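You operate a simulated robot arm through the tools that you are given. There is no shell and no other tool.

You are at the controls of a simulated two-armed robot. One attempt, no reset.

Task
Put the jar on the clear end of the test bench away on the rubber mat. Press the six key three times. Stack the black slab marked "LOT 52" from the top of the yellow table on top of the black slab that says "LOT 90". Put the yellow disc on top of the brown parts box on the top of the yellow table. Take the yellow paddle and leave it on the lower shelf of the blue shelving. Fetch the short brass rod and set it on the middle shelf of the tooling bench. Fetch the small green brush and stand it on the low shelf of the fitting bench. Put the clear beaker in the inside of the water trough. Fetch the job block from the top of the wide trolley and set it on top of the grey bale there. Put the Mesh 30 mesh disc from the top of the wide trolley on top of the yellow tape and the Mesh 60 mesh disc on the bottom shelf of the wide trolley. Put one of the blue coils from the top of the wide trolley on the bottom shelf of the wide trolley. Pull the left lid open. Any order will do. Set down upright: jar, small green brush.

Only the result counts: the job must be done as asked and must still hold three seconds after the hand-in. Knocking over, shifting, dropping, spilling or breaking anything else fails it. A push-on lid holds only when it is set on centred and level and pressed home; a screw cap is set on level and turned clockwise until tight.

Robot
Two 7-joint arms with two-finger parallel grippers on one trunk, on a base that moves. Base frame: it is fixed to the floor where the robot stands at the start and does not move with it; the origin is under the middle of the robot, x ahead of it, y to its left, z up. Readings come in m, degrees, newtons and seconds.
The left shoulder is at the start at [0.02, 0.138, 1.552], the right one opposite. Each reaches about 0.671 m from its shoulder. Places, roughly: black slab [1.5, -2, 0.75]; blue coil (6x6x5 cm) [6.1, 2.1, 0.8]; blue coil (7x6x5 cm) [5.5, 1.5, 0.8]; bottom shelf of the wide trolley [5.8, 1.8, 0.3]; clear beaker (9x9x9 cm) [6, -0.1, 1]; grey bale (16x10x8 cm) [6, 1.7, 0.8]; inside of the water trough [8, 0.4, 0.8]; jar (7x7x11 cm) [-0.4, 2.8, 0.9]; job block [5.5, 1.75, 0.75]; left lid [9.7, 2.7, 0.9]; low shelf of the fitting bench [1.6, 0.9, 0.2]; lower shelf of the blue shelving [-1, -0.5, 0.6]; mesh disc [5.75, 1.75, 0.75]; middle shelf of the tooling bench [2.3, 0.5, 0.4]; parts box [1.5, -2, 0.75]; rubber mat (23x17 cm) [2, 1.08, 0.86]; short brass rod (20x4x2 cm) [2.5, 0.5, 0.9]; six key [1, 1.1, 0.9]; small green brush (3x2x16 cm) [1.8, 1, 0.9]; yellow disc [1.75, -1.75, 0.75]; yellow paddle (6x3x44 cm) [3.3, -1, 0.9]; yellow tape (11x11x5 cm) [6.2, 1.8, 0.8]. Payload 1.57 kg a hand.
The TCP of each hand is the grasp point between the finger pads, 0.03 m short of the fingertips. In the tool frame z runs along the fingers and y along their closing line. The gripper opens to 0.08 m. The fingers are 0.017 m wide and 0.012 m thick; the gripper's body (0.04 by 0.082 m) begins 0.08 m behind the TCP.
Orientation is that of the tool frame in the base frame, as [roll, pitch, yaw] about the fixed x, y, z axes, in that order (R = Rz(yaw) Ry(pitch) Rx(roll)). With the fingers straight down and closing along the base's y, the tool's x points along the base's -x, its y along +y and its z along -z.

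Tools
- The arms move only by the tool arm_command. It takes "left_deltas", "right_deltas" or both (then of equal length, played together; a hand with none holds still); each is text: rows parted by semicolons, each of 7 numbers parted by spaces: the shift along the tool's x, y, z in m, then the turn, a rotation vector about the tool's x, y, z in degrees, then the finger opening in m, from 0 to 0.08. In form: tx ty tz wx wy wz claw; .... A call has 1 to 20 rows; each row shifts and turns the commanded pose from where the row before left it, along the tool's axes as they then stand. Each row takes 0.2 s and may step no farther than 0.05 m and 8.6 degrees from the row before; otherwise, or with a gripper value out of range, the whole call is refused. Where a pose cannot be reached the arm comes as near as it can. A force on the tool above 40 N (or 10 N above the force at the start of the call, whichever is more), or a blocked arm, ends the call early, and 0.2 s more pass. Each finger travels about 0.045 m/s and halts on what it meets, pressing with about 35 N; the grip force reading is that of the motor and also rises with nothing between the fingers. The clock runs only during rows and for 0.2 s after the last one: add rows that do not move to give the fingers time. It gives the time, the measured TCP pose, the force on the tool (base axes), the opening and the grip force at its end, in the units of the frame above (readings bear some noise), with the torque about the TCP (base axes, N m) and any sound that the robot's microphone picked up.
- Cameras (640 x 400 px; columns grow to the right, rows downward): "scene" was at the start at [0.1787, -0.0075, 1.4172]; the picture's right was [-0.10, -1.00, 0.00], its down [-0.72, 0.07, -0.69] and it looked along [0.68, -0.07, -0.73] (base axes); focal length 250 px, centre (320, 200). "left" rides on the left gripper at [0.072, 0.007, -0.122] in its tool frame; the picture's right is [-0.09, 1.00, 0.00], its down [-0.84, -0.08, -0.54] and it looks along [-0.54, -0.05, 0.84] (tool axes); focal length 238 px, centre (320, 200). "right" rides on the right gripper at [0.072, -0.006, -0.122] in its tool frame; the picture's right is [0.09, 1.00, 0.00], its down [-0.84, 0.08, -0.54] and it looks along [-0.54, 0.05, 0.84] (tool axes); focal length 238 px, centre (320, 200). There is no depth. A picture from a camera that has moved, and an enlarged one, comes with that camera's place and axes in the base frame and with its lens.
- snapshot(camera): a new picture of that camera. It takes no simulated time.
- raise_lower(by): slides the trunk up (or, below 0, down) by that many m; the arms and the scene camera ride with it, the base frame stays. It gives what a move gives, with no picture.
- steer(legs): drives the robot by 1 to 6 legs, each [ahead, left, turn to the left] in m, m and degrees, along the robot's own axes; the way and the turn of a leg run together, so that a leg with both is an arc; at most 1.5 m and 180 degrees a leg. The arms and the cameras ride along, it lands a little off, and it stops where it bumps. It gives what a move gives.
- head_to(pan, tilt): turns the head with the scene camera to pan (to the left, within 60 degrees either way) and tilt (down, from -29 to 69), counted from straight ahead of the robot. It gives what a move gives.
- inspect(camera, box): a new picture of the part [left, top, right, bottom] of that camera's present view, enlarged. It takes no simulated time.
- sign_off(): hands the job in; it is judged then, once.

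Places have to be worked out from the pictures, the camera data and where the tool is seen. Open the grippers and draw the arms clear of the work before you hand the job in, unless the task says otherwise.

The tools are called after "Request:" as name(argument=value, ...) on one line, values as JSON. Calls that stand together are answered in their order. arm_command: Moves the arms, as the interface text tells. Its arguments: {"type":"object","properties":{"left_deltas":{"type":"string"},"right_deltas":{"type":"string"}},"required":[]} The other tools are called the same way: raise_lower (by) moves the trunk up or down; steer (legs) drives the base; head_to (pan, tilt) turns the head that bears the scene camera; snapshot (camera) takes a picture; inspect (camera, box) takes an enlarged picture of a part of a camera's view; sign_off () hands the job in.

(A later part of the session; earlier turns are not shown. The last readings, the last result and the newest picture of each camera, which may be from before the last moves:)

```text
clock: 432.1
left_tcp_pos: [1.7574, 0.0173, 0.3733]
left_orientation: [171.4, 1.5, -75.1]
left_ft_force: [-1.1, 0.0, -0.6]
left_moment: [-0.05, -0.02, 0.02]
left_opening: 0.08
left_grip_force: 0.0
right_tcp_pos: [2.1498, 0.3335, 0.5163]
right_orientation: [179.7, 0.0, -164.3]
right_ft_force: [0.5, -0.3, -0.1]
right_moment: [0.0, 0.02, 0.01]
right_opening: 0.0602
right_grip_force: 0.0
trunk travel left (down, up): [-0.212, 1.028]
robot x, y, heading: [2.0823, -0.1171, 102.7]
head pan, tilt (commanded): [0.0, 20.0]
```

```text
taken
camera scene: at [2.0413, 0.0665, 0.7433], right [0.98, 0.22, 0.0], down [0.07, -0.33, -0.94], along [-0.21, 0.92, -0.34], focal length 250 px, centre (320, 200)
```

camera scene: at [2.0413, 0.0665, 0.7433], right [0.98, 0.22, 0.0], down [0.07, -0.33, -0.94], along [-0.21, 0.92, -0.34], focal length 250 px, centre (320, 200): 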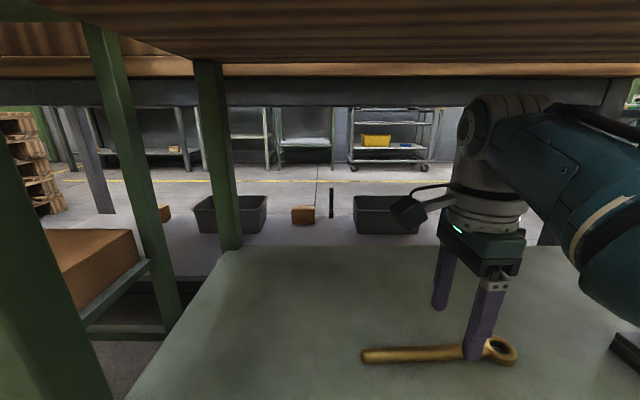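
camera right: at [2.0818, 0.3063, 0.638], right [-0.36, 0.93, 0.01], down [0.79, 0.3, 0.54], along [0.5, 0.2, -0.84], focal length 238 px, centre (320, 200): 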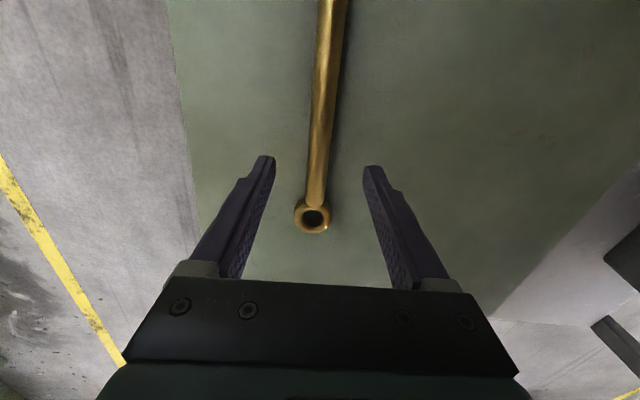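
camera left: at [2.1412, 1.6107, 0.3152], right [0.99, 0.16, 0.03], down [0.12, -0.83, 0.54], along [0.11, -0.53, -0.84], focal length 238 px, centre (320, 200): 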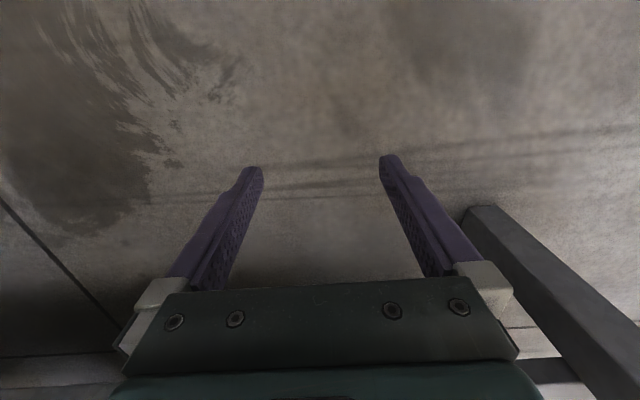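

The rod lies on the middle shelf. I back straight out, raise the trunk, and turn east for the far tasks.

Request:
steer(legs=[[-0.4, 0, 0]])

Request:
raise_lower(by=0.4)

Request:
raise_lower(by=0.3)

Request:
arm_command(left_deltas="-0.0325 0 0 8 0 0 0.08; -0.0325 0 0 0 0 0 0.08; -0.0325 0 0 0 0 0 0.08; -0.0325 0 0 0 0 0 0.08; -0.012 0 -0.034 0 0 0 0.08; -0.012 0 -0.034 0 0 0 0.08; -0.012 0 -0.034 0 0 0 0.08; -0.012 0 -0.034 0 0 0 0.08; -0.012 0 -0.034 0 0 0 0.08; -0.012 0 -0.034 0 0 0 0.08; -0.012 0 -0.034 0 0 0 0.08; -0.012 0 -0.034 0 0 0 0.08; -0.012 0 -0.034 0 0 0 0.08; 0 0 0 0 0 0 0.08", right_deltas="0 0 0 0 0 0 0.08; 0 0 0 0 0 0 0.08; 0 0 0 0 0 -8.5 0.08; 0 0 0 0 0 -8.5 0.08; 0 0 0 0 0 -8.5 0.08; 0 0 0 0 0 -8.5 0.08; 0 0 0 0 0 -8.5 0.08; 0 0 0 0 0 -8.5 0.08; 0 0 0 0 0 -8.5 0.08; 0 0 0 0 0 -8.5 0.08; 0 0 0 0 0 -8.5 0.08; 0 0 0 0 0 -8.5 0.08; 0 0 0 0 0 -2 0.08; 0 0 0 0 0 0 0.08")

Request:
steer(legs=[[0, 0, -93]])

Request:
head_to(pan=0, tilt=20)

Request:
snapshot(camera="scene")

```text
clock: 434.6
left_tcp_pos: [1.8452, -0.3725, 0.3724]
left_orientation: [171.4, 1.6, -74.7]
left_ft_force: [0.5, -0.5, 0.2]
left_moment: [-0.03, -0.01, -0.03]
left_opening: 0.08
left_grip_force: 0.1
right_tcp_pos: [2.2359, -0.057, 0.5149]
right_orientation: [179.6, 0.1, -164.0]
right_ft_force: [0.4, 0.0, 0.2]
right_moment: [-0.01, -0.03, 0.01]
right_opening: 0.0599
right_grip_force: 0.1
trunk travel left (down, up): [-0.212, 1.028]
robot x, y, heading: [2.1727, -0.5111, 103.0]
head pan, tilt (commanded): [0.0, 20.0]
```

```text
clock: 438.5
left_tcp_pos: [1.8463, -0.3742, 0.7721]
left_orientation: [171.5, 1.5, -74.8]
left_ft_force: [-0.1, 0.8, -0.3]
left_moment: [-0.03, 0.0, -0.01]
left_opening: 0.08
left_grip_force: 0.0
right_tcp_pos: [2.2354, -0.0585, 0.9163]
right_orientation: [179.6, 0.0, -164.0]
right_ft_force: [-0.6, 0.1, -0.2]
right_moment: [0.0, 0.01, 0.0]
right_opening: 0.06
right_grip_force: 0.0
trunk travel left (down, up): [-0.612, 0.628]
robot x, y, heading: [2.1735, -0.5139, 102.6]
head pan, tilt (commanded): [0.0, 20.0]
```

```text
clock: 441.5
left_tcp_pos: [1.8452, -0.3731, 1.071]
left_orientation: [171.4, 1.6, -74.8]
left_ft_force: [0.2, 0.2, 0.7]
left_moment: [0.0, 0.0, 0.02]
left_opening: 0.0801
left_grip_force: 0.1
right_tcp_pos: [2.2363, -0.0572, 1.2163]
right_orientation: [179.5, 0.0, -164.0]
right_ft_force: [0.3, 0.1, -1.0]
right_moment: [0.03, 0.04, 0.0]
right_opening: 0.0598
right_grip_force: 0.1
trunk travel left (down, up): [-0.912, 0.328]
robot x, y, heading: [2.175, -0.5131, 103.0]
head pan, tilt (commanded): [0.0, 20.0]
```

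```text
clock: 444.5
left_tcp_pos: [1.7881, -0.1515, 1.3856]
left_orientation: [179.4, 1.4, -74.8]
left_ft_force: [-0.3, 0.1, 0.2]
left_moment: [0.01, 0.01, -0.01]
left_opening: 0.08
left_grip_force: 0.1
right_tcp_pos: [2.2362, -0.057, 1.2157]
right_orientation: [180.0, 0.4, -76.9]
right_ft_force: [0.0, 0.2, -0.6]
right_moment: [0.01, 0.0, 0.02]
right_opening: 0.0801
right_grip_force: 0.1
trunk travel left (down, up): [-0.912, 0.328]
robot x, y, heading: [2.172, -0.511, 103.1]
head pan, tilt (commanded): [0.0, 20.0]
```

```text
clock: 448.8
left_tcp_pos: [2.5565, -0.1486, 1.3863]
left_orientation: [179.4, 1.6, -168.4]
left_ft_force: [0.5, 0.4, 0.8]
left_moment: [0.01, -0.01, 0.02]
left_opening: 0.0803
left_grip_force: 0.0
right_tcp_pos: [2.6234, -0.6032, 1.2154]
right_orientation: [-180.0, 0.4, -170.6]
right_ft_force: [0.5, 0.3, -0.3]
right_moment: [0.01, -0.02, 0.02]
right_opening: 0.0797
right_grip_force: 0.0
trunk travel left (down, up): [-0.912, 0.328]
robot x, y, heading: [2.1716, -0.5113, 9.4]
head pan, tilt (commanded): [0.0, 20.0]
```

```text
clock: 449.4
left_tcp_pos: [2.5569, -0.1503, 1.3849]
left_orientation: [179.4, 1.6, -168.3]
left_ft_force: [0.4, 1.1, 0.7]
left_moment: [0.05, 0.0, -0.02]
left_opening: 0.08
left_grip_force: 0.2
right_tcp_pos: [2.6226, -0.6037, 1.2152]
right_orientation: [-180.0, 0.3, -170.6]
right_ft_force: [-0.2, 1.0, -0.4]
right_moment: [0.0, -0.01, 0.01]
right_opening: 0.0798
right_grip_force: 0.1
trunk travel left (down, up): [-0.912, 0.328]
robot x, y, heading: [2.1734, -0.5135, 9.4]
head pan, tilt (commanded): [0.0, 20.0]
```

```text
taken
camera scene: at [2.3624, -0.4801, 1.4433], right [0.16, -0.99, 0.0], down [-0.34, -0.06, -0.94], along [0.93, 0.15, -0.34], focal length 250 px, centre (320, 200)
```

scene: 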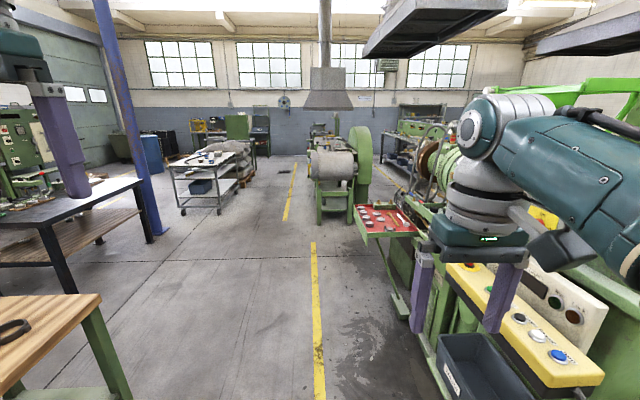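

The wide trolley and the roll mill lie ahead. I drive east along the aisle, keeping between the bench corner and the red tray, to about (4.2,0.2).

Request:
steer(legs=[[0.6, 0.35, 0], [1.5, 0.05, 0]])

Request:
head_to(pan=15, tilt=15)

Request:
snapshot(camera="scene")

Request:
inspect(camera="scene", box=[120, 120, 360, 270])

Request:
inspect(camera="scene", box=[340, 100, 580, 250])

```text
refused: leg 2 is longer than a leg can be; nothing moved
```

```text
clock: 450.2
left_tcp_pos: [2.5562, -0.1507, 1.385]
left_orientation: [179.4, 1.5, -168.3]
left_ft_force: [0.9, -0.6, 0.1]
left_moment: [-0.02, -0.02, 0.0]
left_opening: 0.0799
left_grip_force: 0.1
right_tcp_pos: [2.6215, -0.6034, 1.2161]
right_orientation: [-180.0, 0.3, -170.6]
right_ft_force: [0.4, 0.5, 0.4]
right_moment: [-0.01, 0.01, -0.03]
right_opening: 0.0801
right_grip_force: 0.0
trunk travel left (down, up): [-0.912, 0.328]
robot x, y, heading: [2.1728, -0.5116, 9.4]
head pan, tilt (commanded): [15.0, 15.0]
```

```text
taken
camera scene: at [2.3557, -0.4568, 1.4515], right [0.41, -0.91, 0.0], down [-0.24, -0.11, -0.97], along [0.88, 0.4, -0.26], focal length 250 px, centre (320, 200)
```

scene: 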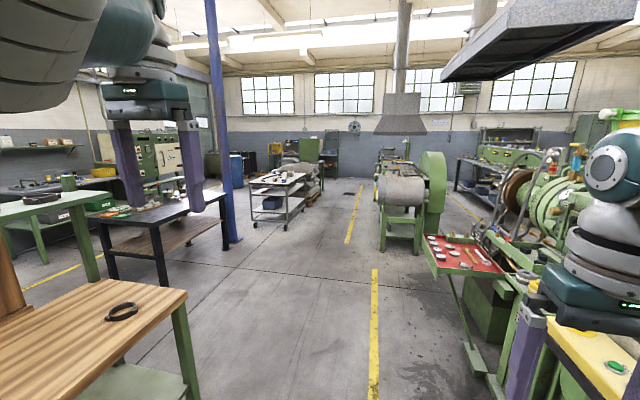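

```text
2.67 times, centred on (240, 195) of scene
camera zoom: at [2.3557, -0.4568, 1.4515], right [0.41, -0.91, 0.0], down [-0.24, -0.11, -0.97], along [0.88, 0.4, -0.26], focal length 668 px, centre (533, 213)
```

zoom: 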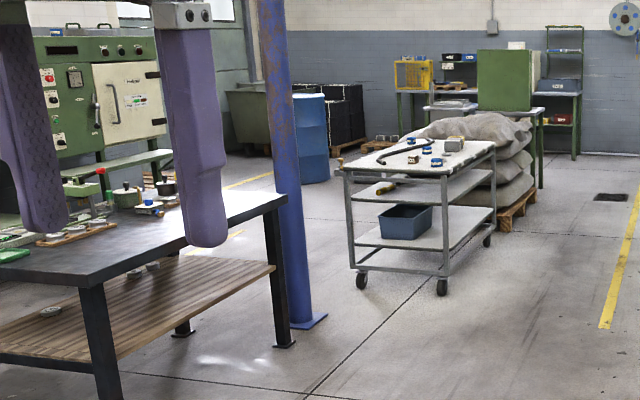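

```text
2.67 times, centred on (460, 175) of scene
camera zoom: at [2.3557, -0.4568, 1.4515], right [0.41, -0.91, 0.0], down [-0.24, -0.11, -0.97], along [0.88, 0.4, -0.26], focal length 668 px, centre (-53, 267)
```

zoom: 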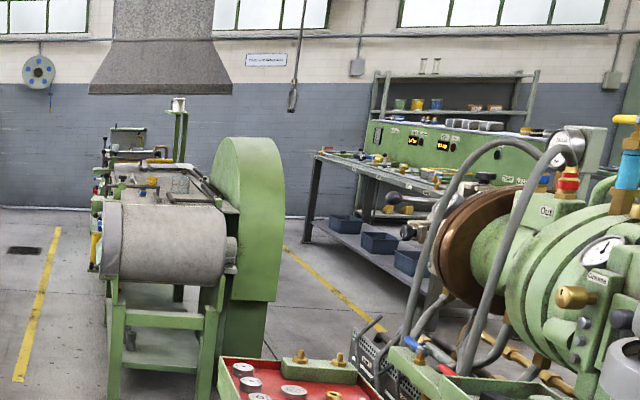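

The second leg was slightly too long; I shorten it.

Request:
steer(legs=[[0.6, 0.35, 0], [1.4, 0.05, 0], [0.5, 0.4, 0]])

Request:
head_to(pan=25, tilt=25)

Request:
snapshot(camera="scene")

Request:
head_to(pan=-25, tilt=20)

Request:
snapshot(camera="scene")

```text
clock: 463.8
left_tcp_pos: [4.8979, 1.0434, 1.3855]
left_orientation: [179.4, 1.6, -168.5]
left_ft_force: [0.4, 0.1, -0.3]
left_moment: [0.01, 0.03, 0.03]
left_opening: 0.08
left_grip_force: 0.1
right_tcp_pos: [4.9623, 0.5915, 1.2144]
right_orientation: [-179.9, 0.4, -170.8]
right_ft_force: [-0.5, 0.3, -0.4]
right_moment: [0.02, -0.03, 0.02]
right_opening: 0.0799
right_grip_force: 0.2
trunk travel left (down, up): [-0.912, 0.328]
robot x, y, heading: [4.5099, 0.6846, 8.9]
head pan, tilt (commanded): [15.0, 15.0]
```

```text
clock: 464.5
left_tcp_pos: [4.8983, 1.0435, 1.3846]
left_orientation: [179.4, 1.5, -168.5]
left_ft_force: [-0.4, 0.3, 0.5]
left_moment: [-0.01, 0.01, 0.01]
left_opening: 0.0799
left_grip_force: 0.1
right_tcp_pos: [4.9623, 0.5899, 1.2144]
right_orientation: [180.0, 0.4, -170.8]
right_ft_force: [0.9, -0.6, 0.8]
right_moment: [0.03, -0.01, 0.02]
right_opening: 0.0802
right_grip_force: 0.1
trunk travel left (down, up): [-0.912, 0.328]
robot x, y, heading: [4.5139, 0.6834, 8.9]
head pan, tilt (commanded): [25.0, 25.0]
```

```text
taken
camera scene: at [4.6871, 0.7518, 1.4353], right [0.56, -0.83, 0.0], down [-0.35, -0.24, -0.91], along [0.75, 0.51, -0.42], focal length 250 px, centre (320, 200)
```

scene: 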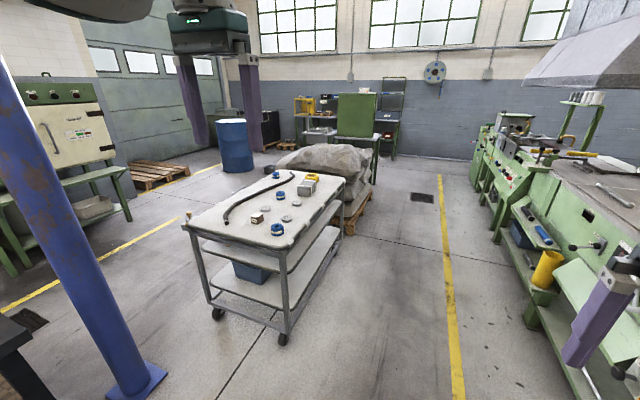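

```text
clock: 465.7
left_tcp_pos: [4.8996, 1.0435, 1.3852]
left_orientation: [179.4, 1.5, -168.6]
left_ft_force: [-0.2, -0.6, -1.1]
left_moment: [0.0, 0.01, 0.0]
left_opening: 0.0801
left_grip_force: 0.1
right_tcp_pos: [4.9621, 0.59, 1.2157]
right_orientation: [180.0, 0.4, -170.9]
right_ft_force: [0.5, 1.0, 0.1]
right_moment: [-0.01, 0.01, 0.02]
right_opening: 0.08
right_grip_force: 0.0
trunk travel left (down, up): [-0.912, 0.328]
robot x, y, heading: [4.5129, 0.6835, 9.3]
head pan, tilt (commanded): [-25.0, 20.0]
```

```text
taken
camera scene: at [4.7004, 0.6747, 1.4433], right [-0.27, -0.96, 0.0], down [-0.33, 0.09, -0.94], along [0.9, -0.26, -0.34], focal length 250 px, centre (320, 200)
```

scene: 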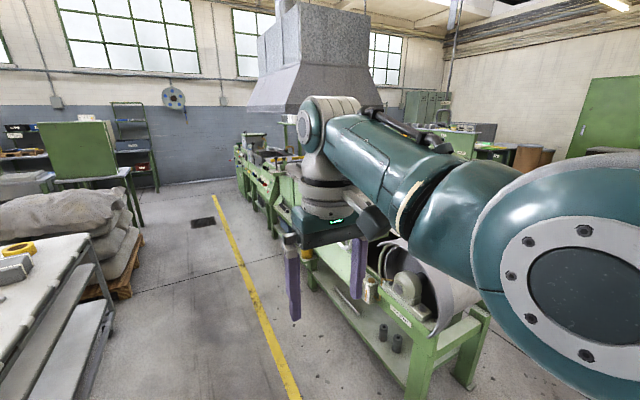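

The wide trolley top is well in view; I zoom in to identify its items.

Request:
head_to(pan=30, tilt=30)

Request:
snapshot(camera="scene")

Request:
inspect(camera="scene", box=[230, 120, 390, 230])

Request:
inspect(camera="scene", box=[260, 140, 340, 200])

Request:
inspect(camera="scene", box=[300, 130, 380, 190])

```text
clock: 466.9
left_tcp_pos: [4.8982, 1.0448, 1.3853]
left_orientation: [179.4, 1.4, -168.6]
left_ft_force: [-0.3, -0.4, 0.4]
left_moment: [0.03, 0.02, -0.01]
left_opening: 0.08
left_grip_force: 0.0
right_tcp_pos: [4.9624, 0.5897, 1.2151]
right_orientation: [-179.9, 0.4, -170.8]
right_ft_force: [0.4, -0.1, -0.4]
right_moment: [-0.04, 0.0, 0.01]
right_opening: 0.0799
right_grip_force: 0.1
trunk travel left (down, up): [-0.912, 0.328]
robot x, y, heading: [4.5114, 0.6849, 9.3]
head pan, tilt (commanded): [30.0, 30.0]
```

```text
taken
camera scene: at [4.6811, 0.7572, 1.4273], right [0.63, -0.78, 0.0], down [-0.39, -0.32, -0.87], along [0.67, 0.55, -0.5], focal length 250 px, centre (320, 200)
```

scene: 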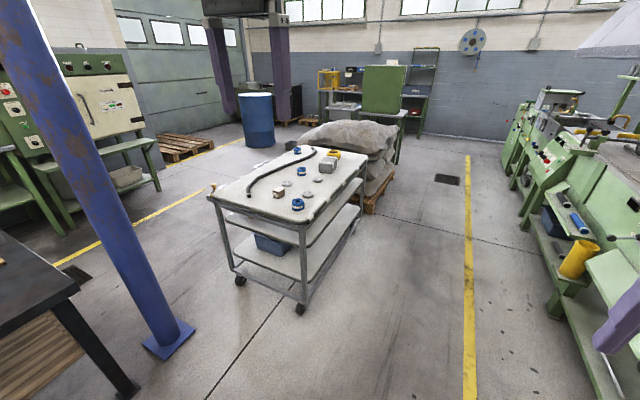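

```text
3.64 times, centred on (310, 175) of scene
camera zoom: at [4.6811, 0.7572, 1.4273], right [0.63, -0.78, 0.0], down [-0.39, -0.32, -0.87], along [0.67, 0.55, -0.5], focal length 910 px, centre (356, 291)
```

zoom: 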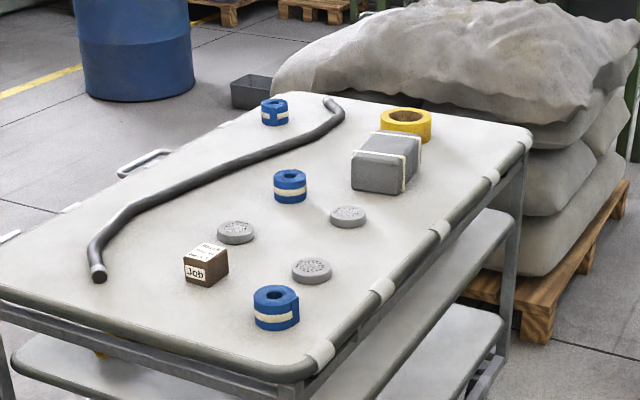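

```text
6.67 times, centred on (300, 170) of scene
camera zoom: at [4.6811, 0.7572, 1.4273], right [0.63, -0.78, 0.0], down [-0.39, -0.32, -0.87], along [0.67, 0.55, -0.5], focal length 1669 px, centre (453, 400)
```

zoom: 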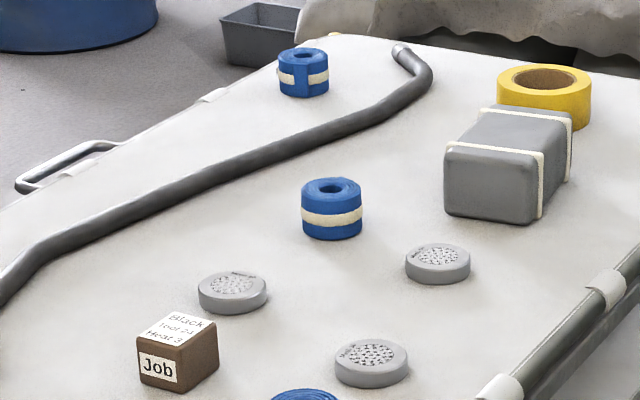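

```text
6.67 times, centred on (340, 160) of scene
camera zoom: at [4.6811, 0.7572, 1.4273], right [0.63, -0.78, 0.0], down [-0.39, -0.32, -0.87], along [0.67, 0.55, -0.5], focal length 1669 px, centre (187, 467)
```

zoom: 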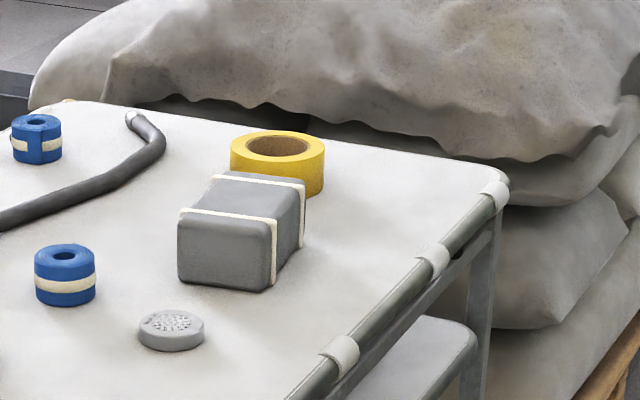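

On the trolley: three blue coils, a Job block, three mesh discs, the grey bale and the yellow tape. I drive round to its south side and face it to read the mesh labels.

Request:
steer(legs=[[1.12, 0.085, 0], [0, 0, 94]])

Request:
head_to(pan=0, tilt=35)

Request:
snapshot(camera="scene")

Request:
inspect(camera="scene", box=[180, 180, 340, 290])

Request:
inspect(camera="scene", box=[300, 170, 460, 280])

```text
clock: 476.7
left_tcp_pos: [5.2113, 1.2934, 1.3844]
left_orientation: [179.4, 1.5, -74.4]
left_ft_force: [0.0, 0.7, 0.1]
left_moment: [-0.01, 0.03, 0.01]
left_opening: 0.08
left_grip_force: 0.0
right_tcp_pos: [5.66, 1.3901, 1.2154]
right_orientation: [180.0, 0.4, -76.8]
right_ft_force: [0.1, 0.8, 0.1]
right_moment: [0.0, 0.02, -0.01]
right_opening: 0.08
right_grip_force: 0.2
trunk travel left (down, up): [-0.912, 0.328]
robot x, y, heading: [5.5974, 0.9316, 103.3]
head pan, tilt (commanded): [30.0, 30.0]
```

```text
clock: 477.6
left_tcp_pos: [5.2108, 1.2941, 1.3857]
left_orientation: [179.4, 1.5, -74.5]
left_ft_force: [0.2, 0.1, -0.2]
left_moment: [0.04, 0.0, 0.0]
left_opening: 0.0801
left_grip_force: 0.0
right_tcp_pos: [5.6593, 1.3905, 1.2156]
right_orientation: [-179.9, 0.4, -76.9]
right_ft_force: [0.3, -0.3, 0.3]
right_moment: [0.0, -0.01, 0.02]
right_opening: 0.0803
right_grip_force: 0.1
trunk travel left (down, up): [-0.912, 0.328]
robot x, y, heading: [5.5979, 0.936, 103.2]
head pan, tilt (commanded): [0.0, 35.0]
```

```text
taken
camera scene: at [5.5542, 1.1183, 1.4195], right [0.97, 0.23, 0.0], down [0.13, -0.56, -0.82], along [-0.19, 0.8, -0.57], focal length 250 px, centre (320, 200)
```

scene: 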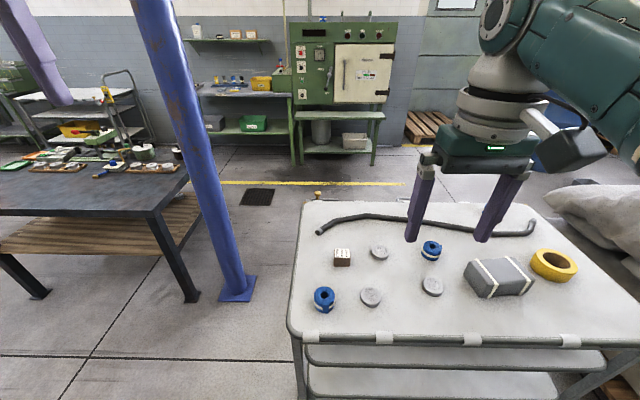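

```text
3.64 times, centred on (260, 235) of scene
camera zoom: at [5.5542, 1.1183, 1.4195], right [0.97, 0.23, 0.0], down [0.13, -0.56, -0.82], along [-0.19, 0.8, -0.57], focal length 910 px, centre (538, 73)
```

zoom: 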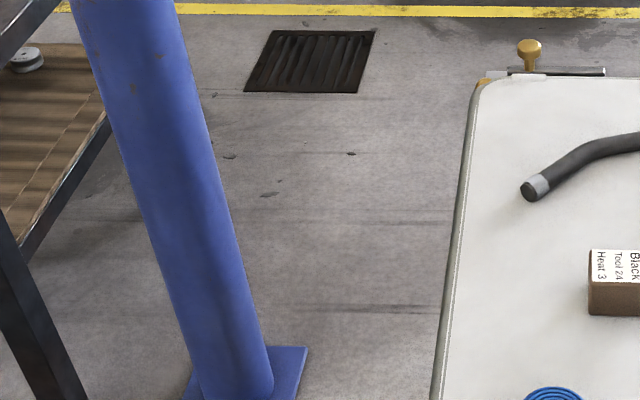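

```text
3.64 times, centred on (380, 225) of scene
camera zoom: at [5.5542, 1.1183, 1.4195], right [0.97, 0.23, 0.0], down [0.13, -0.56, -0.82], along [-0.19, 0.8, -0.57], focal length 910 px, centre (102, 109)
```

zoom: 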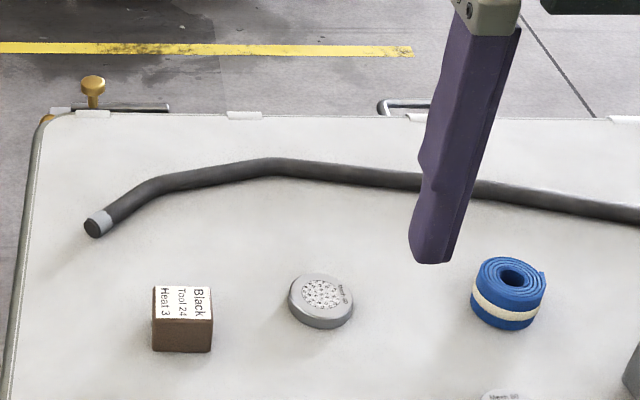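

I zoom in strongly on each mesh disc to read the labels.

Request:
inspect(camera="scene", box=[362, 240, 398, 264])

Request:
inspect(camera="scene", box=[352, 284, 388, 308])

Request:
inspect(camera="scene", box=[414, 274, 450, 298])

Request:
inspect(camera="scene", box=[450, 230, 590, 310])

```text
16.00 times, centred on (380, 252) of scene
camera zoom: at [5.5542, 1.1183, 1.4195], right [0.97, 0.23, 0.0], down [0.13, -0.56, -0.82], along [-0.19, 0.8, -0.57], focal length 4005 px, centre (-640, -632)
```

zoom: 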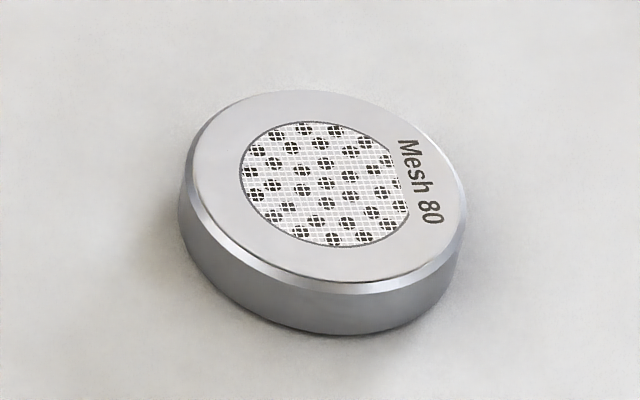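

```text
16.00 times, centred on (370, 296) of scene
camera zoom: at [5.5542, 1.1183, 1.4195], right [0.97, 0.23, 0.0], down [0.13, -0.56, -0.82], along [-0.19, 0.8, -0.57], focal length 4005 px, centre (-480, -1336)
```

zoom: 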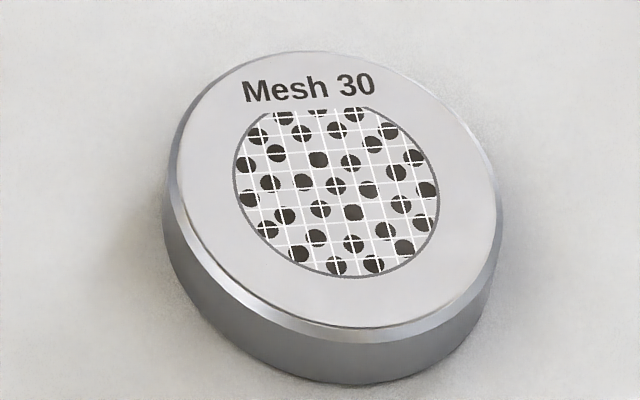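

```text
16.00 times, centred on (432, 286) of scene
camera zoom: at [5.5542, 1.1183, 1.4195], right [0.97, 0.23, 0.0], down [0.13, -0.56, -0.82], along [-0.19, 0.8, -0.57], focal length 4005 px, centre (-1472, -1176)
```

zoom: 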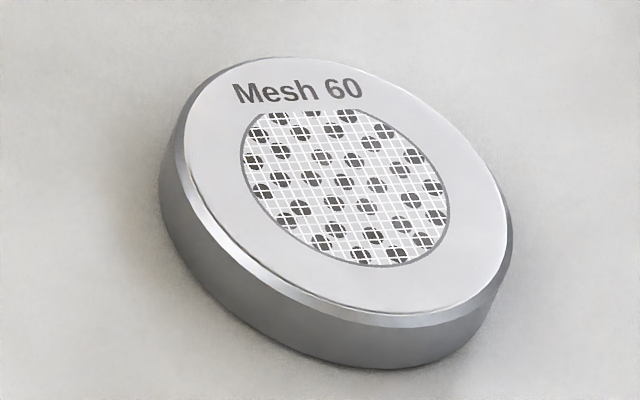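

```text
4.57 times, centred on (520, 270) of scene
camera zoom: at [5.5542, 1.1183, 1.4195], right [0.97, 0.23, 0.0], down [0.13, -0.56, -0.82], along [-0.19, 0.8, -0.57], focal length 1144 px, centre (-594, -120)
```

zoom: 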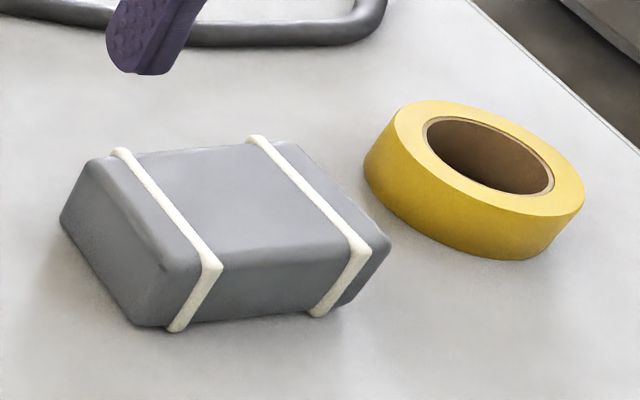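

Mesh 30 is the front-left disc, Mesh 60 the one to its right, Mesh 80 behind. First the Job block at about (5.49,1.72): I drive in so the right hand is over it and lower the trunk.

Request:
steer(legs=[[0.359, 0.09, 0]])

Request:
raise_lower(by=-0.32)

Request:
head_to(pan=-10, tilt=45)

Request:
snapshot(camera="scene")

Request:
snapshot(camera="right")

```text
clock: 480.0
left_tcp_pos: [5.0425, 1.6199, 1.3862]
left_orientation: [179.5, 1.5, -74.3]
left_ft_force: [0.2, -0.7, 1.0]
left_moment: [-0.03, 0.02, 0.04]
left_opening: 0.0801
left_grip_force: 0.0
right_tcp_pos: [5.4905, 1.7169, 1.2163]
right_orientation: [179.9, 0.5, -76.6]
right_ft_force: [0.8, -0.6, 0.2]
right_moment: [-0.01, 0.01, -0.02]
right_opening: 0.08
right_grip_force: 0.1
trunk travel left (down, up): [-0.912, 0.328]
robot x, y, heading: [5.4288, 1.261, 103.3]
head pan, tilt (commanded): [0.0, 35.0]
```

```text
clock: 483.1
left_tcp_pos: [5.0417, 1.6199, 1.0651]
left_orientation: [179.4, 1.5, -74.3]
left_ft_force: [-0.1, 0.8, 0.1]
left_moment: [0.03, 0.03, 0.04]
left_opening: 0.0801
left_grip_force: 0.1
right_tcp_pos: [5.4909, 1.717, 0.8952]
right_orientation: [179.9, 0.4, -76.6]
right_ft_force: [0.3, -0.1, 0.8]
right_moment: [-0.04, 0.02, -0.02]
right_opening: 0.0799
right_grip_force: 0.1
trunk travel left (down, up): [-0.592, 0.648]
robot x, y, heading: [5.427, 1.2629, 103.4]
head pan, tilt (commanded): [0.0, 35.0]
```

```text
clock: 483.9
left_tcp_pos: [5.0426, 1.6195, 1.0646]
left_orientation: [179.4, 1.6, -74.3]
left_ft_force: [0.7, 0.4, -0.4]
left_moment: [0.04, 0.01, 0.02]
left_opening: 0.08
left_grip_force: 0.0
right_tcp_pos: [5.4908, 1.7182, 0.8949]
right_orientation: [-180.0, 0.3, -76.6]
right_ft_force: [0.2, 0.7, -0.5]
right_moment: [0.0, 0.04, -0.03]
right_opening: 0.0799
right_grip_force: 0.1
trunk travel left (down, up): [-0.592, 0.648]
robot x, y, heading: [5.4302, 1.2633, 103.2]
head pan, tilt (commanded): [-10.0, 45.0]
```

```text
taken
camera scene: at [5.4012, 1.4407, 1.0847], right [1.0, 0.06, 0.0], down [0.04, -0.71, -0.71], along [-0.04, 0.71, -0.71], focal length 250 px, centre (320, 200)
```

scene: 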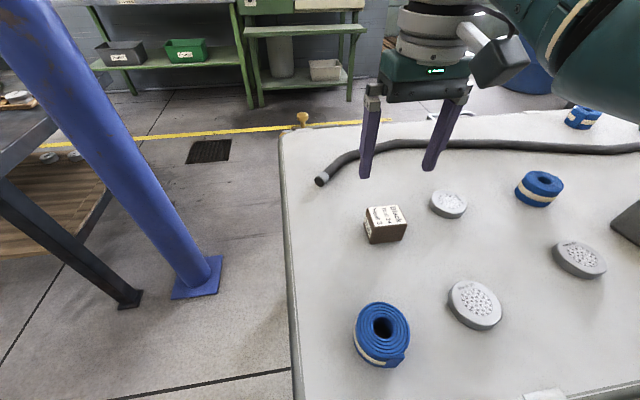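

```text
taken
camera right: at [5.5126, 1.6488, 1.0174], right [-0.95, -0.32, 0.0], down [-0.27, 0.79, 0.55], along [-0.18, 0.52, -0.84], focal length 238 px, centre (320, 200)
```

right: 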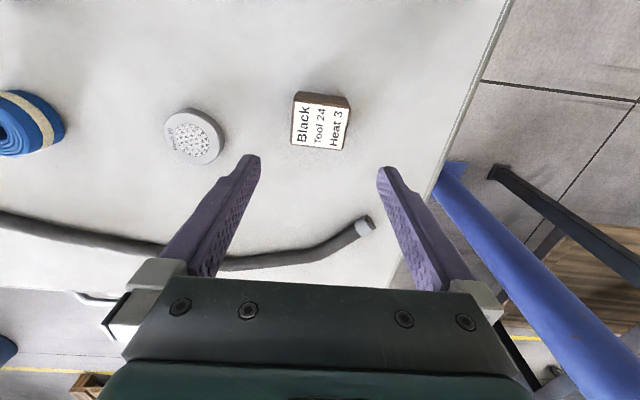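

Block top centre at (5.490,1.713,0.771), about 5 cm wide and aligned with the fingers. I correct 5 mm and lower the trunk 0.1 m so the fingers straddle it.

Request:
arm_command(right_deltas="0.0047 0.002 0 0 0.4 0 0.08; 0 0 0 0 0 0 0.08")

Request:
raise_lower(by=-0.1)

Request:
snapshot(camera="right")

```text
clock: 484.5
left_tcp_pos: [5.0418, 1.6196, 1.0656]
left_orientation: [179.4, 1.5, -74.2]
left_ft_force: [-0.2, 0.5, -0.2]
left_moment: [0.02, 0.02, 0.0]
left_opening: 0.08
left_grip_force: 0.1
right_tcp_pos: [5.4889, 1.7129, 0.8964]
right_orientation: [179.9, 0.0, -76.6]
right_ft_force: [0.4, -0.3, 0.0]
right_moment: [0.02, 0.02, 0.03]
right_opening: 0.0801
right_grip_force: 0.0
trunk travel left (down, up): [-0.592, 0.648]
robot x, y, heading: [5.4293, 1.2612, 103.5]
head pan, tilt (commanded): [-10.0, 45.0]
```

```text
clock: 485.8
left_tcp_pos: [5.0422, 1.6195, 0.965]
left_orientation: [179.4, 1.5, -74.3]
left_ft_force: [0.5, 0.0, 0.2]
left_moment: [-0.01, 0.01, 0.03]
left_opening: 0.0803
left_grip_force: 0.1
right_tcp_pos: [5.4894, 1.7125, 0.7956]
right_orientation: [180.0, 0.0, -76.6]
right_ft_force: [0.1, 0.3, 0.4]
right_moment: [-0.05, -0.03, -0.02]
right_opening: 0.0801
right_grip_force: 0.1
trunk travel left (down, up): [-0.492, 0.748]
robot x, y, heading: [5.4286, 1.2639, 103.4]
head pan, tilt (commanded): [-10.0, 45.0]
```

```text
taken
camera right: at [5.5115, 1.6451, 0.9179], right [-0.95, -0.32, 0.0], down [-0.27, 0.8, 0.54], along [-0.17, 0.51, -0.84], focal length 238 px, centre (320, 200)
```

right: 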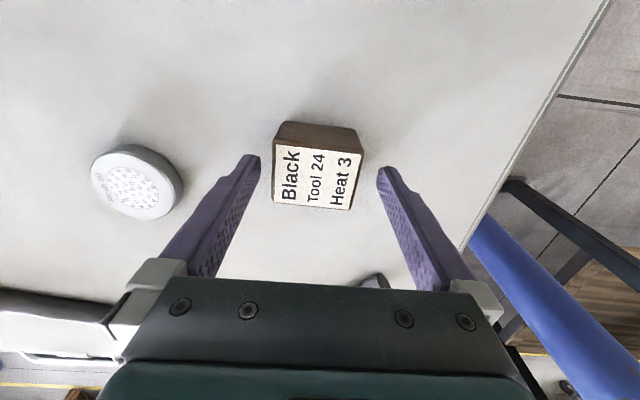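

Centred. I descend the last 3 cm gently and close.

Request:
arm_command(right_deltas="0 0 0.012 0 0 0 0.08; 0 0 0.01 0 0 0 0.08; 0 0 0.006 0 0 0 0.08; 0 0 0 0 0 0 0.08")

Request:
arm_command(right_deltas="0 0 0.002 0 0 0 0.08; 0 0 0.002 0 0 0 0.08; 0 0 0 0 0 0 0.08")

```text
clock: 486.8
left_tcp_pos: [5.0427, 1.6186, 0.966]
left_orientation: [179.4, 1.5, -74.3]
left_ft_force: [-0.9, 0.5, -0.4]
left_moment: [0.0, 0.0, 0.0]
left_opening: 0.0802
left_grip_force: 0.0
right_tcp_pos: [5.4896, 1.7129, 0.7691]
right_orientation: [-180.0, 0.0, -76.7]
right_ft_force: [-0.3, -11.5, 29.0]
right_moment: [-0.15, -0.97, -0.38]
right_opening: 0.0794
right_grip_force: 0.1
trunk travel left (down, up): [-0.492, 0.748]
robot x, y, heading: [5.4283, 1.2615, 103.1]
head pan, tilt (commanded): [-10.0, 45.0]
```

```text
clock: 487.1
left_tcp_pos: [5.0428, 1.619, 0.9651]
left_orientation: [179.5, 1.5, -74.2]
left_ft_force: [-0.2, -0.1, 0.3]
left_moment: [0.01, 0.04, 0.01]
left_opening: 0.0802
left_grip_force: 0.0
right_tcp_pos: [5.4883, 1.7124, 0.7691]
right_orientation: [180.0, 0.0, -76.8]
right_ft_force: [1.6, -5.3, 12.8]
right_moment: [-0.13, -0.43, -0.15]
right_opening: 0.0799
right_grip_force: 0.0
trunk travel left (down, up): [-0.492, 0.748]
robot x, y, heading: [5.4308, 1.2596, 103.3]
head pan, tilt (commanded): [-10.0, 45.0]
stopped in row 1 (right hand): the force on the tool passed its limit at 46 N (the readings are from after the stop); the commanded pose is now the measured one
```

The trolley top is at z≈0.739. I back off 1.5 mm and close on the block.

Request:
arm_command(right_deltas="0 0 -0.0015 0 0 0 0.08; 0 0 0 0 0 0 0.06; 0 0 0 0 0 0 0.045; 0 0 0 0 0 0 0.035; 0 0 0 0 0 0 0.03; 0 0 0 0 0 0 0.03")

Request:
arm_command(right_deltas="0 0 -0.005 0 0 0 0.03; 0 0 -0.005 0 0 0 0.03; 0 0 -0.01 0 0 0 0.03; 0 0 -0.02 0 0 0 0.03; 0 0 -0.03 0 0 0 0.03; 0 0 0 0 0 0 0.03")

Request:
snapshot(camera="right")

Request:
head_to(pan=-30, tilt=45)

Request:
snapshot(camera="scene")

```text
clock: 488.5
left_tcp_pos: [5.0425, 1.6196, 0.965]
left_orientation: [179.4, 1.4, -74.3]
left_ft_force: [0.0, -0.5, 0.2]
left_moment: [-0.03, -0.02, -0.02]
left_opening: 0.0798
left_grip_force: 0.1
right_tcp_pos: [5.4887, 1.7118, 0.7705]
right_orientation: [179.9, -0.1, -76.5]
right_ft_force: [0.6, -0.3, -0.6]
right_moment: [0.02, 0.0, 0.02]
right_opening: 0.0553
right_grip_force: 35.3
trunk travel left (down, up): [-0.492, 0.748]
robot x, y, heading: [5.4298, 1.2639, 103.1]
head pan, tilt (commanded): [-10.0, 45.0]
```

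```text
clock: 489.9
left_tcp_pos: [5.0426, 1.6204, 0.9657]
left_orientation: [179.4, 1.4, -74.3]
left_ft_force: [0.0, 0.3, 0.1]
left_moment: [0.02, 0.0, 0.01]
left_opening: 0.08
left_grip_force: 0.1
right_tcp_pos: [5.4885, 1.713, 0.8398]
right_orientation: [-180.0, 0.0, -76.7]
right_ft_force: [0.4, -0.1, -0.5]
right_moment: [0.0, 0.05, -0.01]
right_opening: 0.0554
right_grip_force: 34.8
trunk travel left (down, up): [-0.492, 0.748]
robot x, y, heading: [5.429, 1.2642, 103.4]
head pan, tilt (commanded): [-10.0, 45.0]
```

```text
taken
camera right: at [5.5119, 1.6452, 0.9624], right [-0.95, -0.32, 0.0], down [-0.27, 0.8, 0.54], along [-0.17, 0.51, -0.84], focal length 238 px, centre (320, 200)
```

right: 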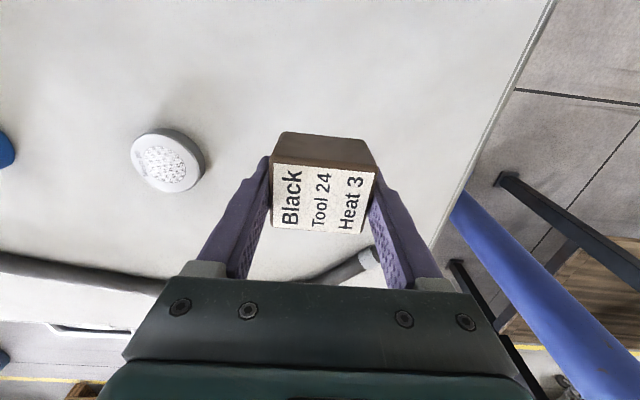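

```text
clock: 490.7
left_tcp_pos: [5.0424, 1.6196, 0.966]
left_orientation: [179.4, 1.5, -74.3]
left_ft_force: [0.6, -0.5, -0.4]
left_moment: [-0.03, 0.0, 0.01]
left_opening: 0.0801
left_grip_force: 0.2
right_tcp_pos: [5.4889, 1.7124, 0.8392]
right_orientation: [179.9, 0.1, -76.6]
right_ft_force: [-0.9, 0.0, -0.7]
right_moment: [0.0, 0.02, 0.0]
right_opening: 0.0554
right_grip_force: 35.2
trunk travel left (down, up): [-0.492, 0.748]
robot x, y, heading: [5.4277, 1.2631, 103.3]
head pan, tilt (commanded): [-30.0, 45.0]
```

```text
taken
camera scene: at [5.4292, 1.4372, 0.9846], right [0.96, -0.29, 0.0], down [-0.2, -0.68, -0.71], along [0.2, 0.68, -0.71], focal length 250 px, centre (320, 200)
```

scene: 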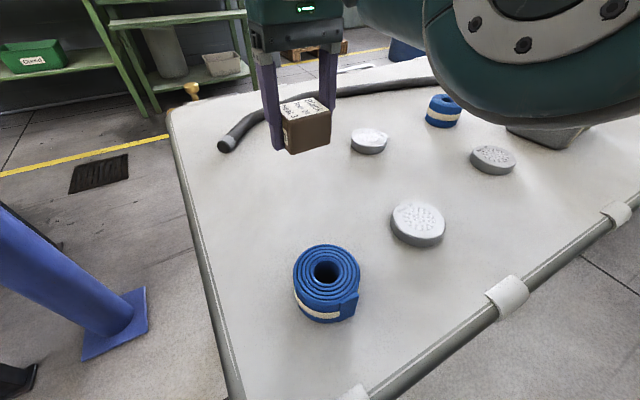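

The block is held (its foot 31 mm below the grasp point). The bale is at about (5.974,1.721), top ≈0.82. I raise the trunk 0.1 m and move the base right 0.474 m and back 0.104 m.

Request:
raise_lower(by=0.1)

Request:
steer(legs=[[-0.104, -0.474, 0]])

Request:
head_to(pan=-10, tilt=50)

Request:
snapshot(camera="scene")

Request:
snapshot(camera="right")

```text
clock: 492.1
left_tcp_pos: [5.0431, 1.62, 1.0648]
left_orientation: [179.3, 1.5, -74.4]
left_ft_force: [0.0, 0.2, 0.3]
left_moment: [0.02, -0.02, -0.02]
left_opening: 0.0801
left_grip_force: 0.0
right_tcp_pos: [5.4895, 1.7127, 0.9394]
right_orientation: [179.9, 0.0, -76.6]
right_ft_force: [1.1, -0.4, 0.0]
right_moment: [-0.02, -0.01, -0.02]
right_opening: 0.0554
right_grip_force: 34.9
trunk travel left (down, up): [-0.592, 0.648]
robot x, y, heading: [5.4261, 1.2635, 103.0]
head pan, tilt (commanded): [-30.0, 45.0]
```

```text
clock: 494.9
left_tcp_pos: [5.524, 1.6252, 1.0652]
left_orientation: [179.4, 1.6, -74.1]
left_ft_force: [0.1, 0.0, 0.2]
left_moment: [0.01, -0.04, -0.02]
left_opening: 0.0801
left_grip_force: 0.0
right_tcp_pos: [5.9703, 1.7213, 0.9398]
right_orientation: [179.8, 0.1, -76.3]
right_ft_force: [-1.0, 0.3, -1.4]
right_moment: [0.04, 0.03, 0.01]
right_opening: 0.0556
right_grip_force: 34.9
trunk travel left (down, up): [-0.592, 0.648]
robot x, y, heading: [5.9119, 1.2708, 103.5]
head pan, tilt (commanded): [-30.0, 45.0]
```

```text
clock: 495.8
left_tcp_pos: [5.5245, 1.6258, 1.0663]
left_orientation: [179.4, 1.5, -74.2]
left_ft_force: [0.3, -0.3, -0.6]
left_moment: [-0.02, 0.01, 0.01]
left_opening: 0.0799
left_grip_force: 0.1
right_tcp_pos: [5.9696, 1.7209, 0.9393]
right_orientation: [179.9, 0.0, -76.5]
right_ft_force: [-0.5, -0.2, -0.3]
right_moment: [0.0, 0.0, 0.0]
right_opening: 0.0554
right_grip_force: 35.2
trunk travel left (down, up): [-0.592, 0.648]
robot x, y, heading: [5.9116, 1.2703, 103.5]
head pan, tilt (commanded): [-10.0, 50.0]
```

```text
taken
camera scene: at [5.8833, 1.4441, 1.0777], right [1.0, 0.06, 0.0], down [0.05, -0.76, -0.64], along [-0.04, 0.64, -0.77], focal length 250 px, centre (320, 200)
```

scene: 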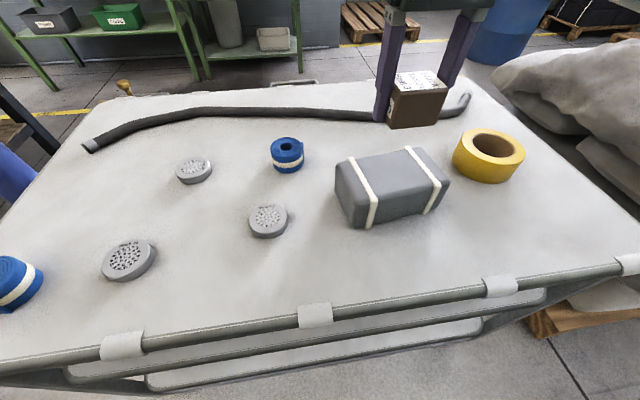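

```text
taken
camera right: at [5.9925, 1.6536, 1.0621], right [-0.95, -0.32, 0.0], down [-0.27, 0.8, 0.54], along [-0.18, 0.51, -0.84], focal length 238 px, centre (320, 200)
```

right: 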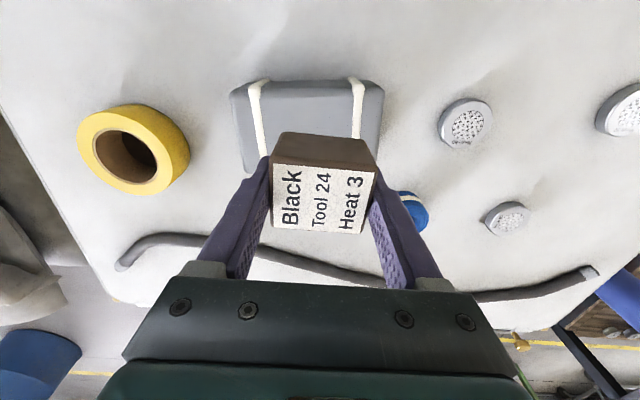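

The bale's centre is about (5.977,1.722). I nudge 5 mm and lower the block toward its top in steps.

Request:
arm_command(right_deltas="-0.002 -0.006 0.025 0 0 0 0.03; 0 0 0.025 0 0 0 0.03; 0 0 0.02 0 0 0 0.03; 0 0 0.008 0 0 0 0.03; 0 0 0 0 0 0 0.03")

Request:
inspect(camera="scene", box=[320, 60, 480, 240])

Request:
arm_command(right_deltas="0 0 0.003 0 0 0 0.03; 0 0 0.003 0 0 0 0.03; 0 0 0 0 0 0 0.03")

```text
clock: 497.0
left_tcp_pos: [5.5232, 1.6264, 1.0656]
left_orientation: [179.3, 1.5, -74.1]
left_ft_force: [0.1, 0.3, 0.4]
left_moment: [-0.01, -0.01, 0.02]
left_opening: 0.0799
left_grip_force: 0.1
right_tcp_pos: [5.975, 1.7229, 0.8625]
right_orientation: [179.9, 0.0, -76.4]
right_ft_force: [-0.4, -0.6, -1.1]
right_moment: [0.0, 0.02, 0.01]
right_opening: 0.0554
right_grip_force: 35.3
trunk travel left (down, up): [-0.592, 0.648]
robot x, y, heading: [5.9142, 1.2699, 103.8]
head pan, tilt (commanded): [-10.0, 50.0]
```

```text
2.22 times, centred on (400, 150) of scene
camera zoom: at [5.8832, 1.4441, 1.0777], right [1.0, 0.06, 0.0], down [0.05, -0.76, -0.64], along [-0.04, 0.64, -0.77], focal length 556 px, centre (142, 311)
```

zoom: 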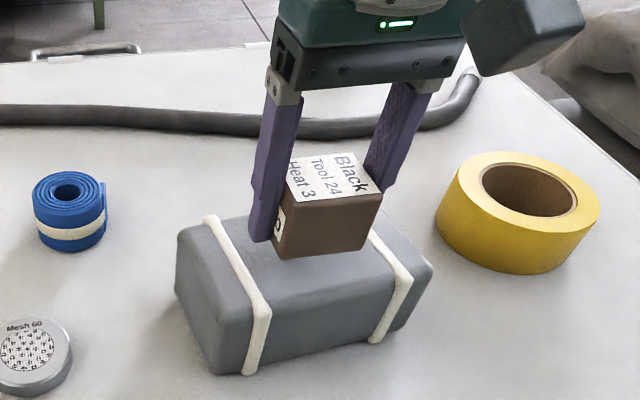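

```text
clock: 497.8
left_tcp_pos: [5.5244, 1.6256, 1.066]
left_orientation: [179.4, 1.5, -74.1]
left_ft_force: [0.4, 0.2, 0.5]
left_moment: [0.04, -0.01, -0.03]
left_opening: 0.0801
left_grip_force: 0.0
right_tcp_pos: [5.9736, 1.7242, 0.856]
right_orientation: [179.9, 0.1, -76.4]
right_ft_force: [0.2, -0.6, -1.5]
right_moment: [0.02, -0.01, -0.02]
right_opening: 0.0555
right_grip_force: 34.8
trunk travel left (down, up): [-0.592, 0.648]
robot x, y, heading: [5.9161, 1.2686, 103.1]
head pan, tilt (commanded): [-10.0, 50.0]
```

Not yet touching at 0.856; I continue in 2–3 mm steps.

Request:
arm_command(right_deltas="0 0 0.003 0 0 0 0.03; 0 0 0.003 0 0 0 0.03; 0 0 0 0 0 0 0.03")

Request:
arm_command(right_deltas="0 0 0.002 0 0 0 0.03; 0 0 0.002 0 0 0 0.03; 0 0 0 0 0 0 0.03")

```text
clock: 498.6
left_tcp_pos: [5.5244, 1.627, 1.0655]
left_orientation: [179.4, 1.5, -74.2]
left_ft_force: [-0.8, -0.6, -0.5]
left_moment: [0.0, 0.01, 0.02]
left_opening: 0.0799
left_grip_force: 0.0
right_tcp_pos: [5.9752, 1.7243, 0.8504]
right_orientation: [179.9, 0.0, -76.4]
right_ft_force: [-1.1, -0.4, -0.8]
right_moment: [0.03, -0.01, 0.02]
right_opening: 0.0554
right_grip_force: 34.6
trunk travel left (down, up): [-0.592, 0.648]
robot x, y, heading: [5.9169, 1.269, 103.5]
head pan, tilt (commanded): [-10.0, 50.0]
```

```text
clock: 499.4
left_tcp_pos: [5.5236, 1.6249, 1.0641]
left_orientation: [179.4, 1.5, -74.1]
left_ft_force: [0.5, 0.4, -0.5]
left_moment: [0.04, 0.03, 0.02]
left_opening: 0.0801
left_grip_force: 0.2
right_tcp_pos: [5.9759, 1.7245, 0.8453]
right_orientation: [180.0, 0.0, -76.4]
right_ft_force: [0.0, 0.5, -0.1]
right_moment: [0.02, -0.02, 0.0]
right_opening: 0.0553
right_grip_force: 35.2
trunk travel left (down, up): [-0.592, 0.648]
robot x, y, heading: [5.9153, 1.2687, 103.4]
head pan, tilt (commanded): [-10.0, 50.0]
```

Request:
arm_command(right_deltas="0 0 0.002 0 0 0 0.03; 0 0 0.002 0 0 0 0.03; 0 0 0 0 0 0 0.03")

Request:
inspect(camera="scene", box=[320, 60, 480, 240])

```text
clock: 500.2
left_tcp_pos: [5.5229, 1.6261, 1.0658]
left_orientation: [179.4, 1.5, -74.1]
left_ft_force: [0.1, -0.1, -0.7]
left_moment: [-0.02, 0.03, 0.03]
left_opening: 0.0801
left_grip_force: 0.0
right_tcp_pos: [5.9759, 1.7253, 0.8416]
right_orientation: [180.0, 0.1, -76.3]
right_ft_force: [0.5, 0.2, -1.2]
right_moment: [0.02, -0.02, 0.02]
right_opening: 0.0552
right_grip_force: 35.3
trunk travel left (down, up): [-0.592, 0.648]
robot x, y, heading: [5.9123, 1.2692, 103.7]
head pan, tilt (commanded): [-10.0, 50.0]
```

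```text
2.22 times, centred on (400, 150) of scene
camera zoom: at [5.8832, 1.4441, 1.0777], right [1.0, 0.06, 0.0], down [0.05, -0.76, -0.64], along [-0.04, 0.64, -0.77], focal length 556 px, centre (142, 311)
```

zoom: 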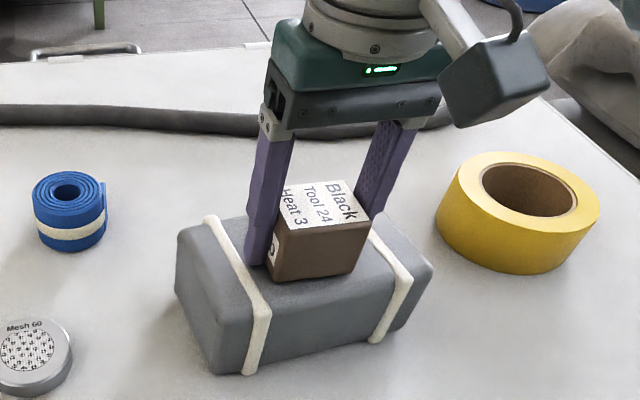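

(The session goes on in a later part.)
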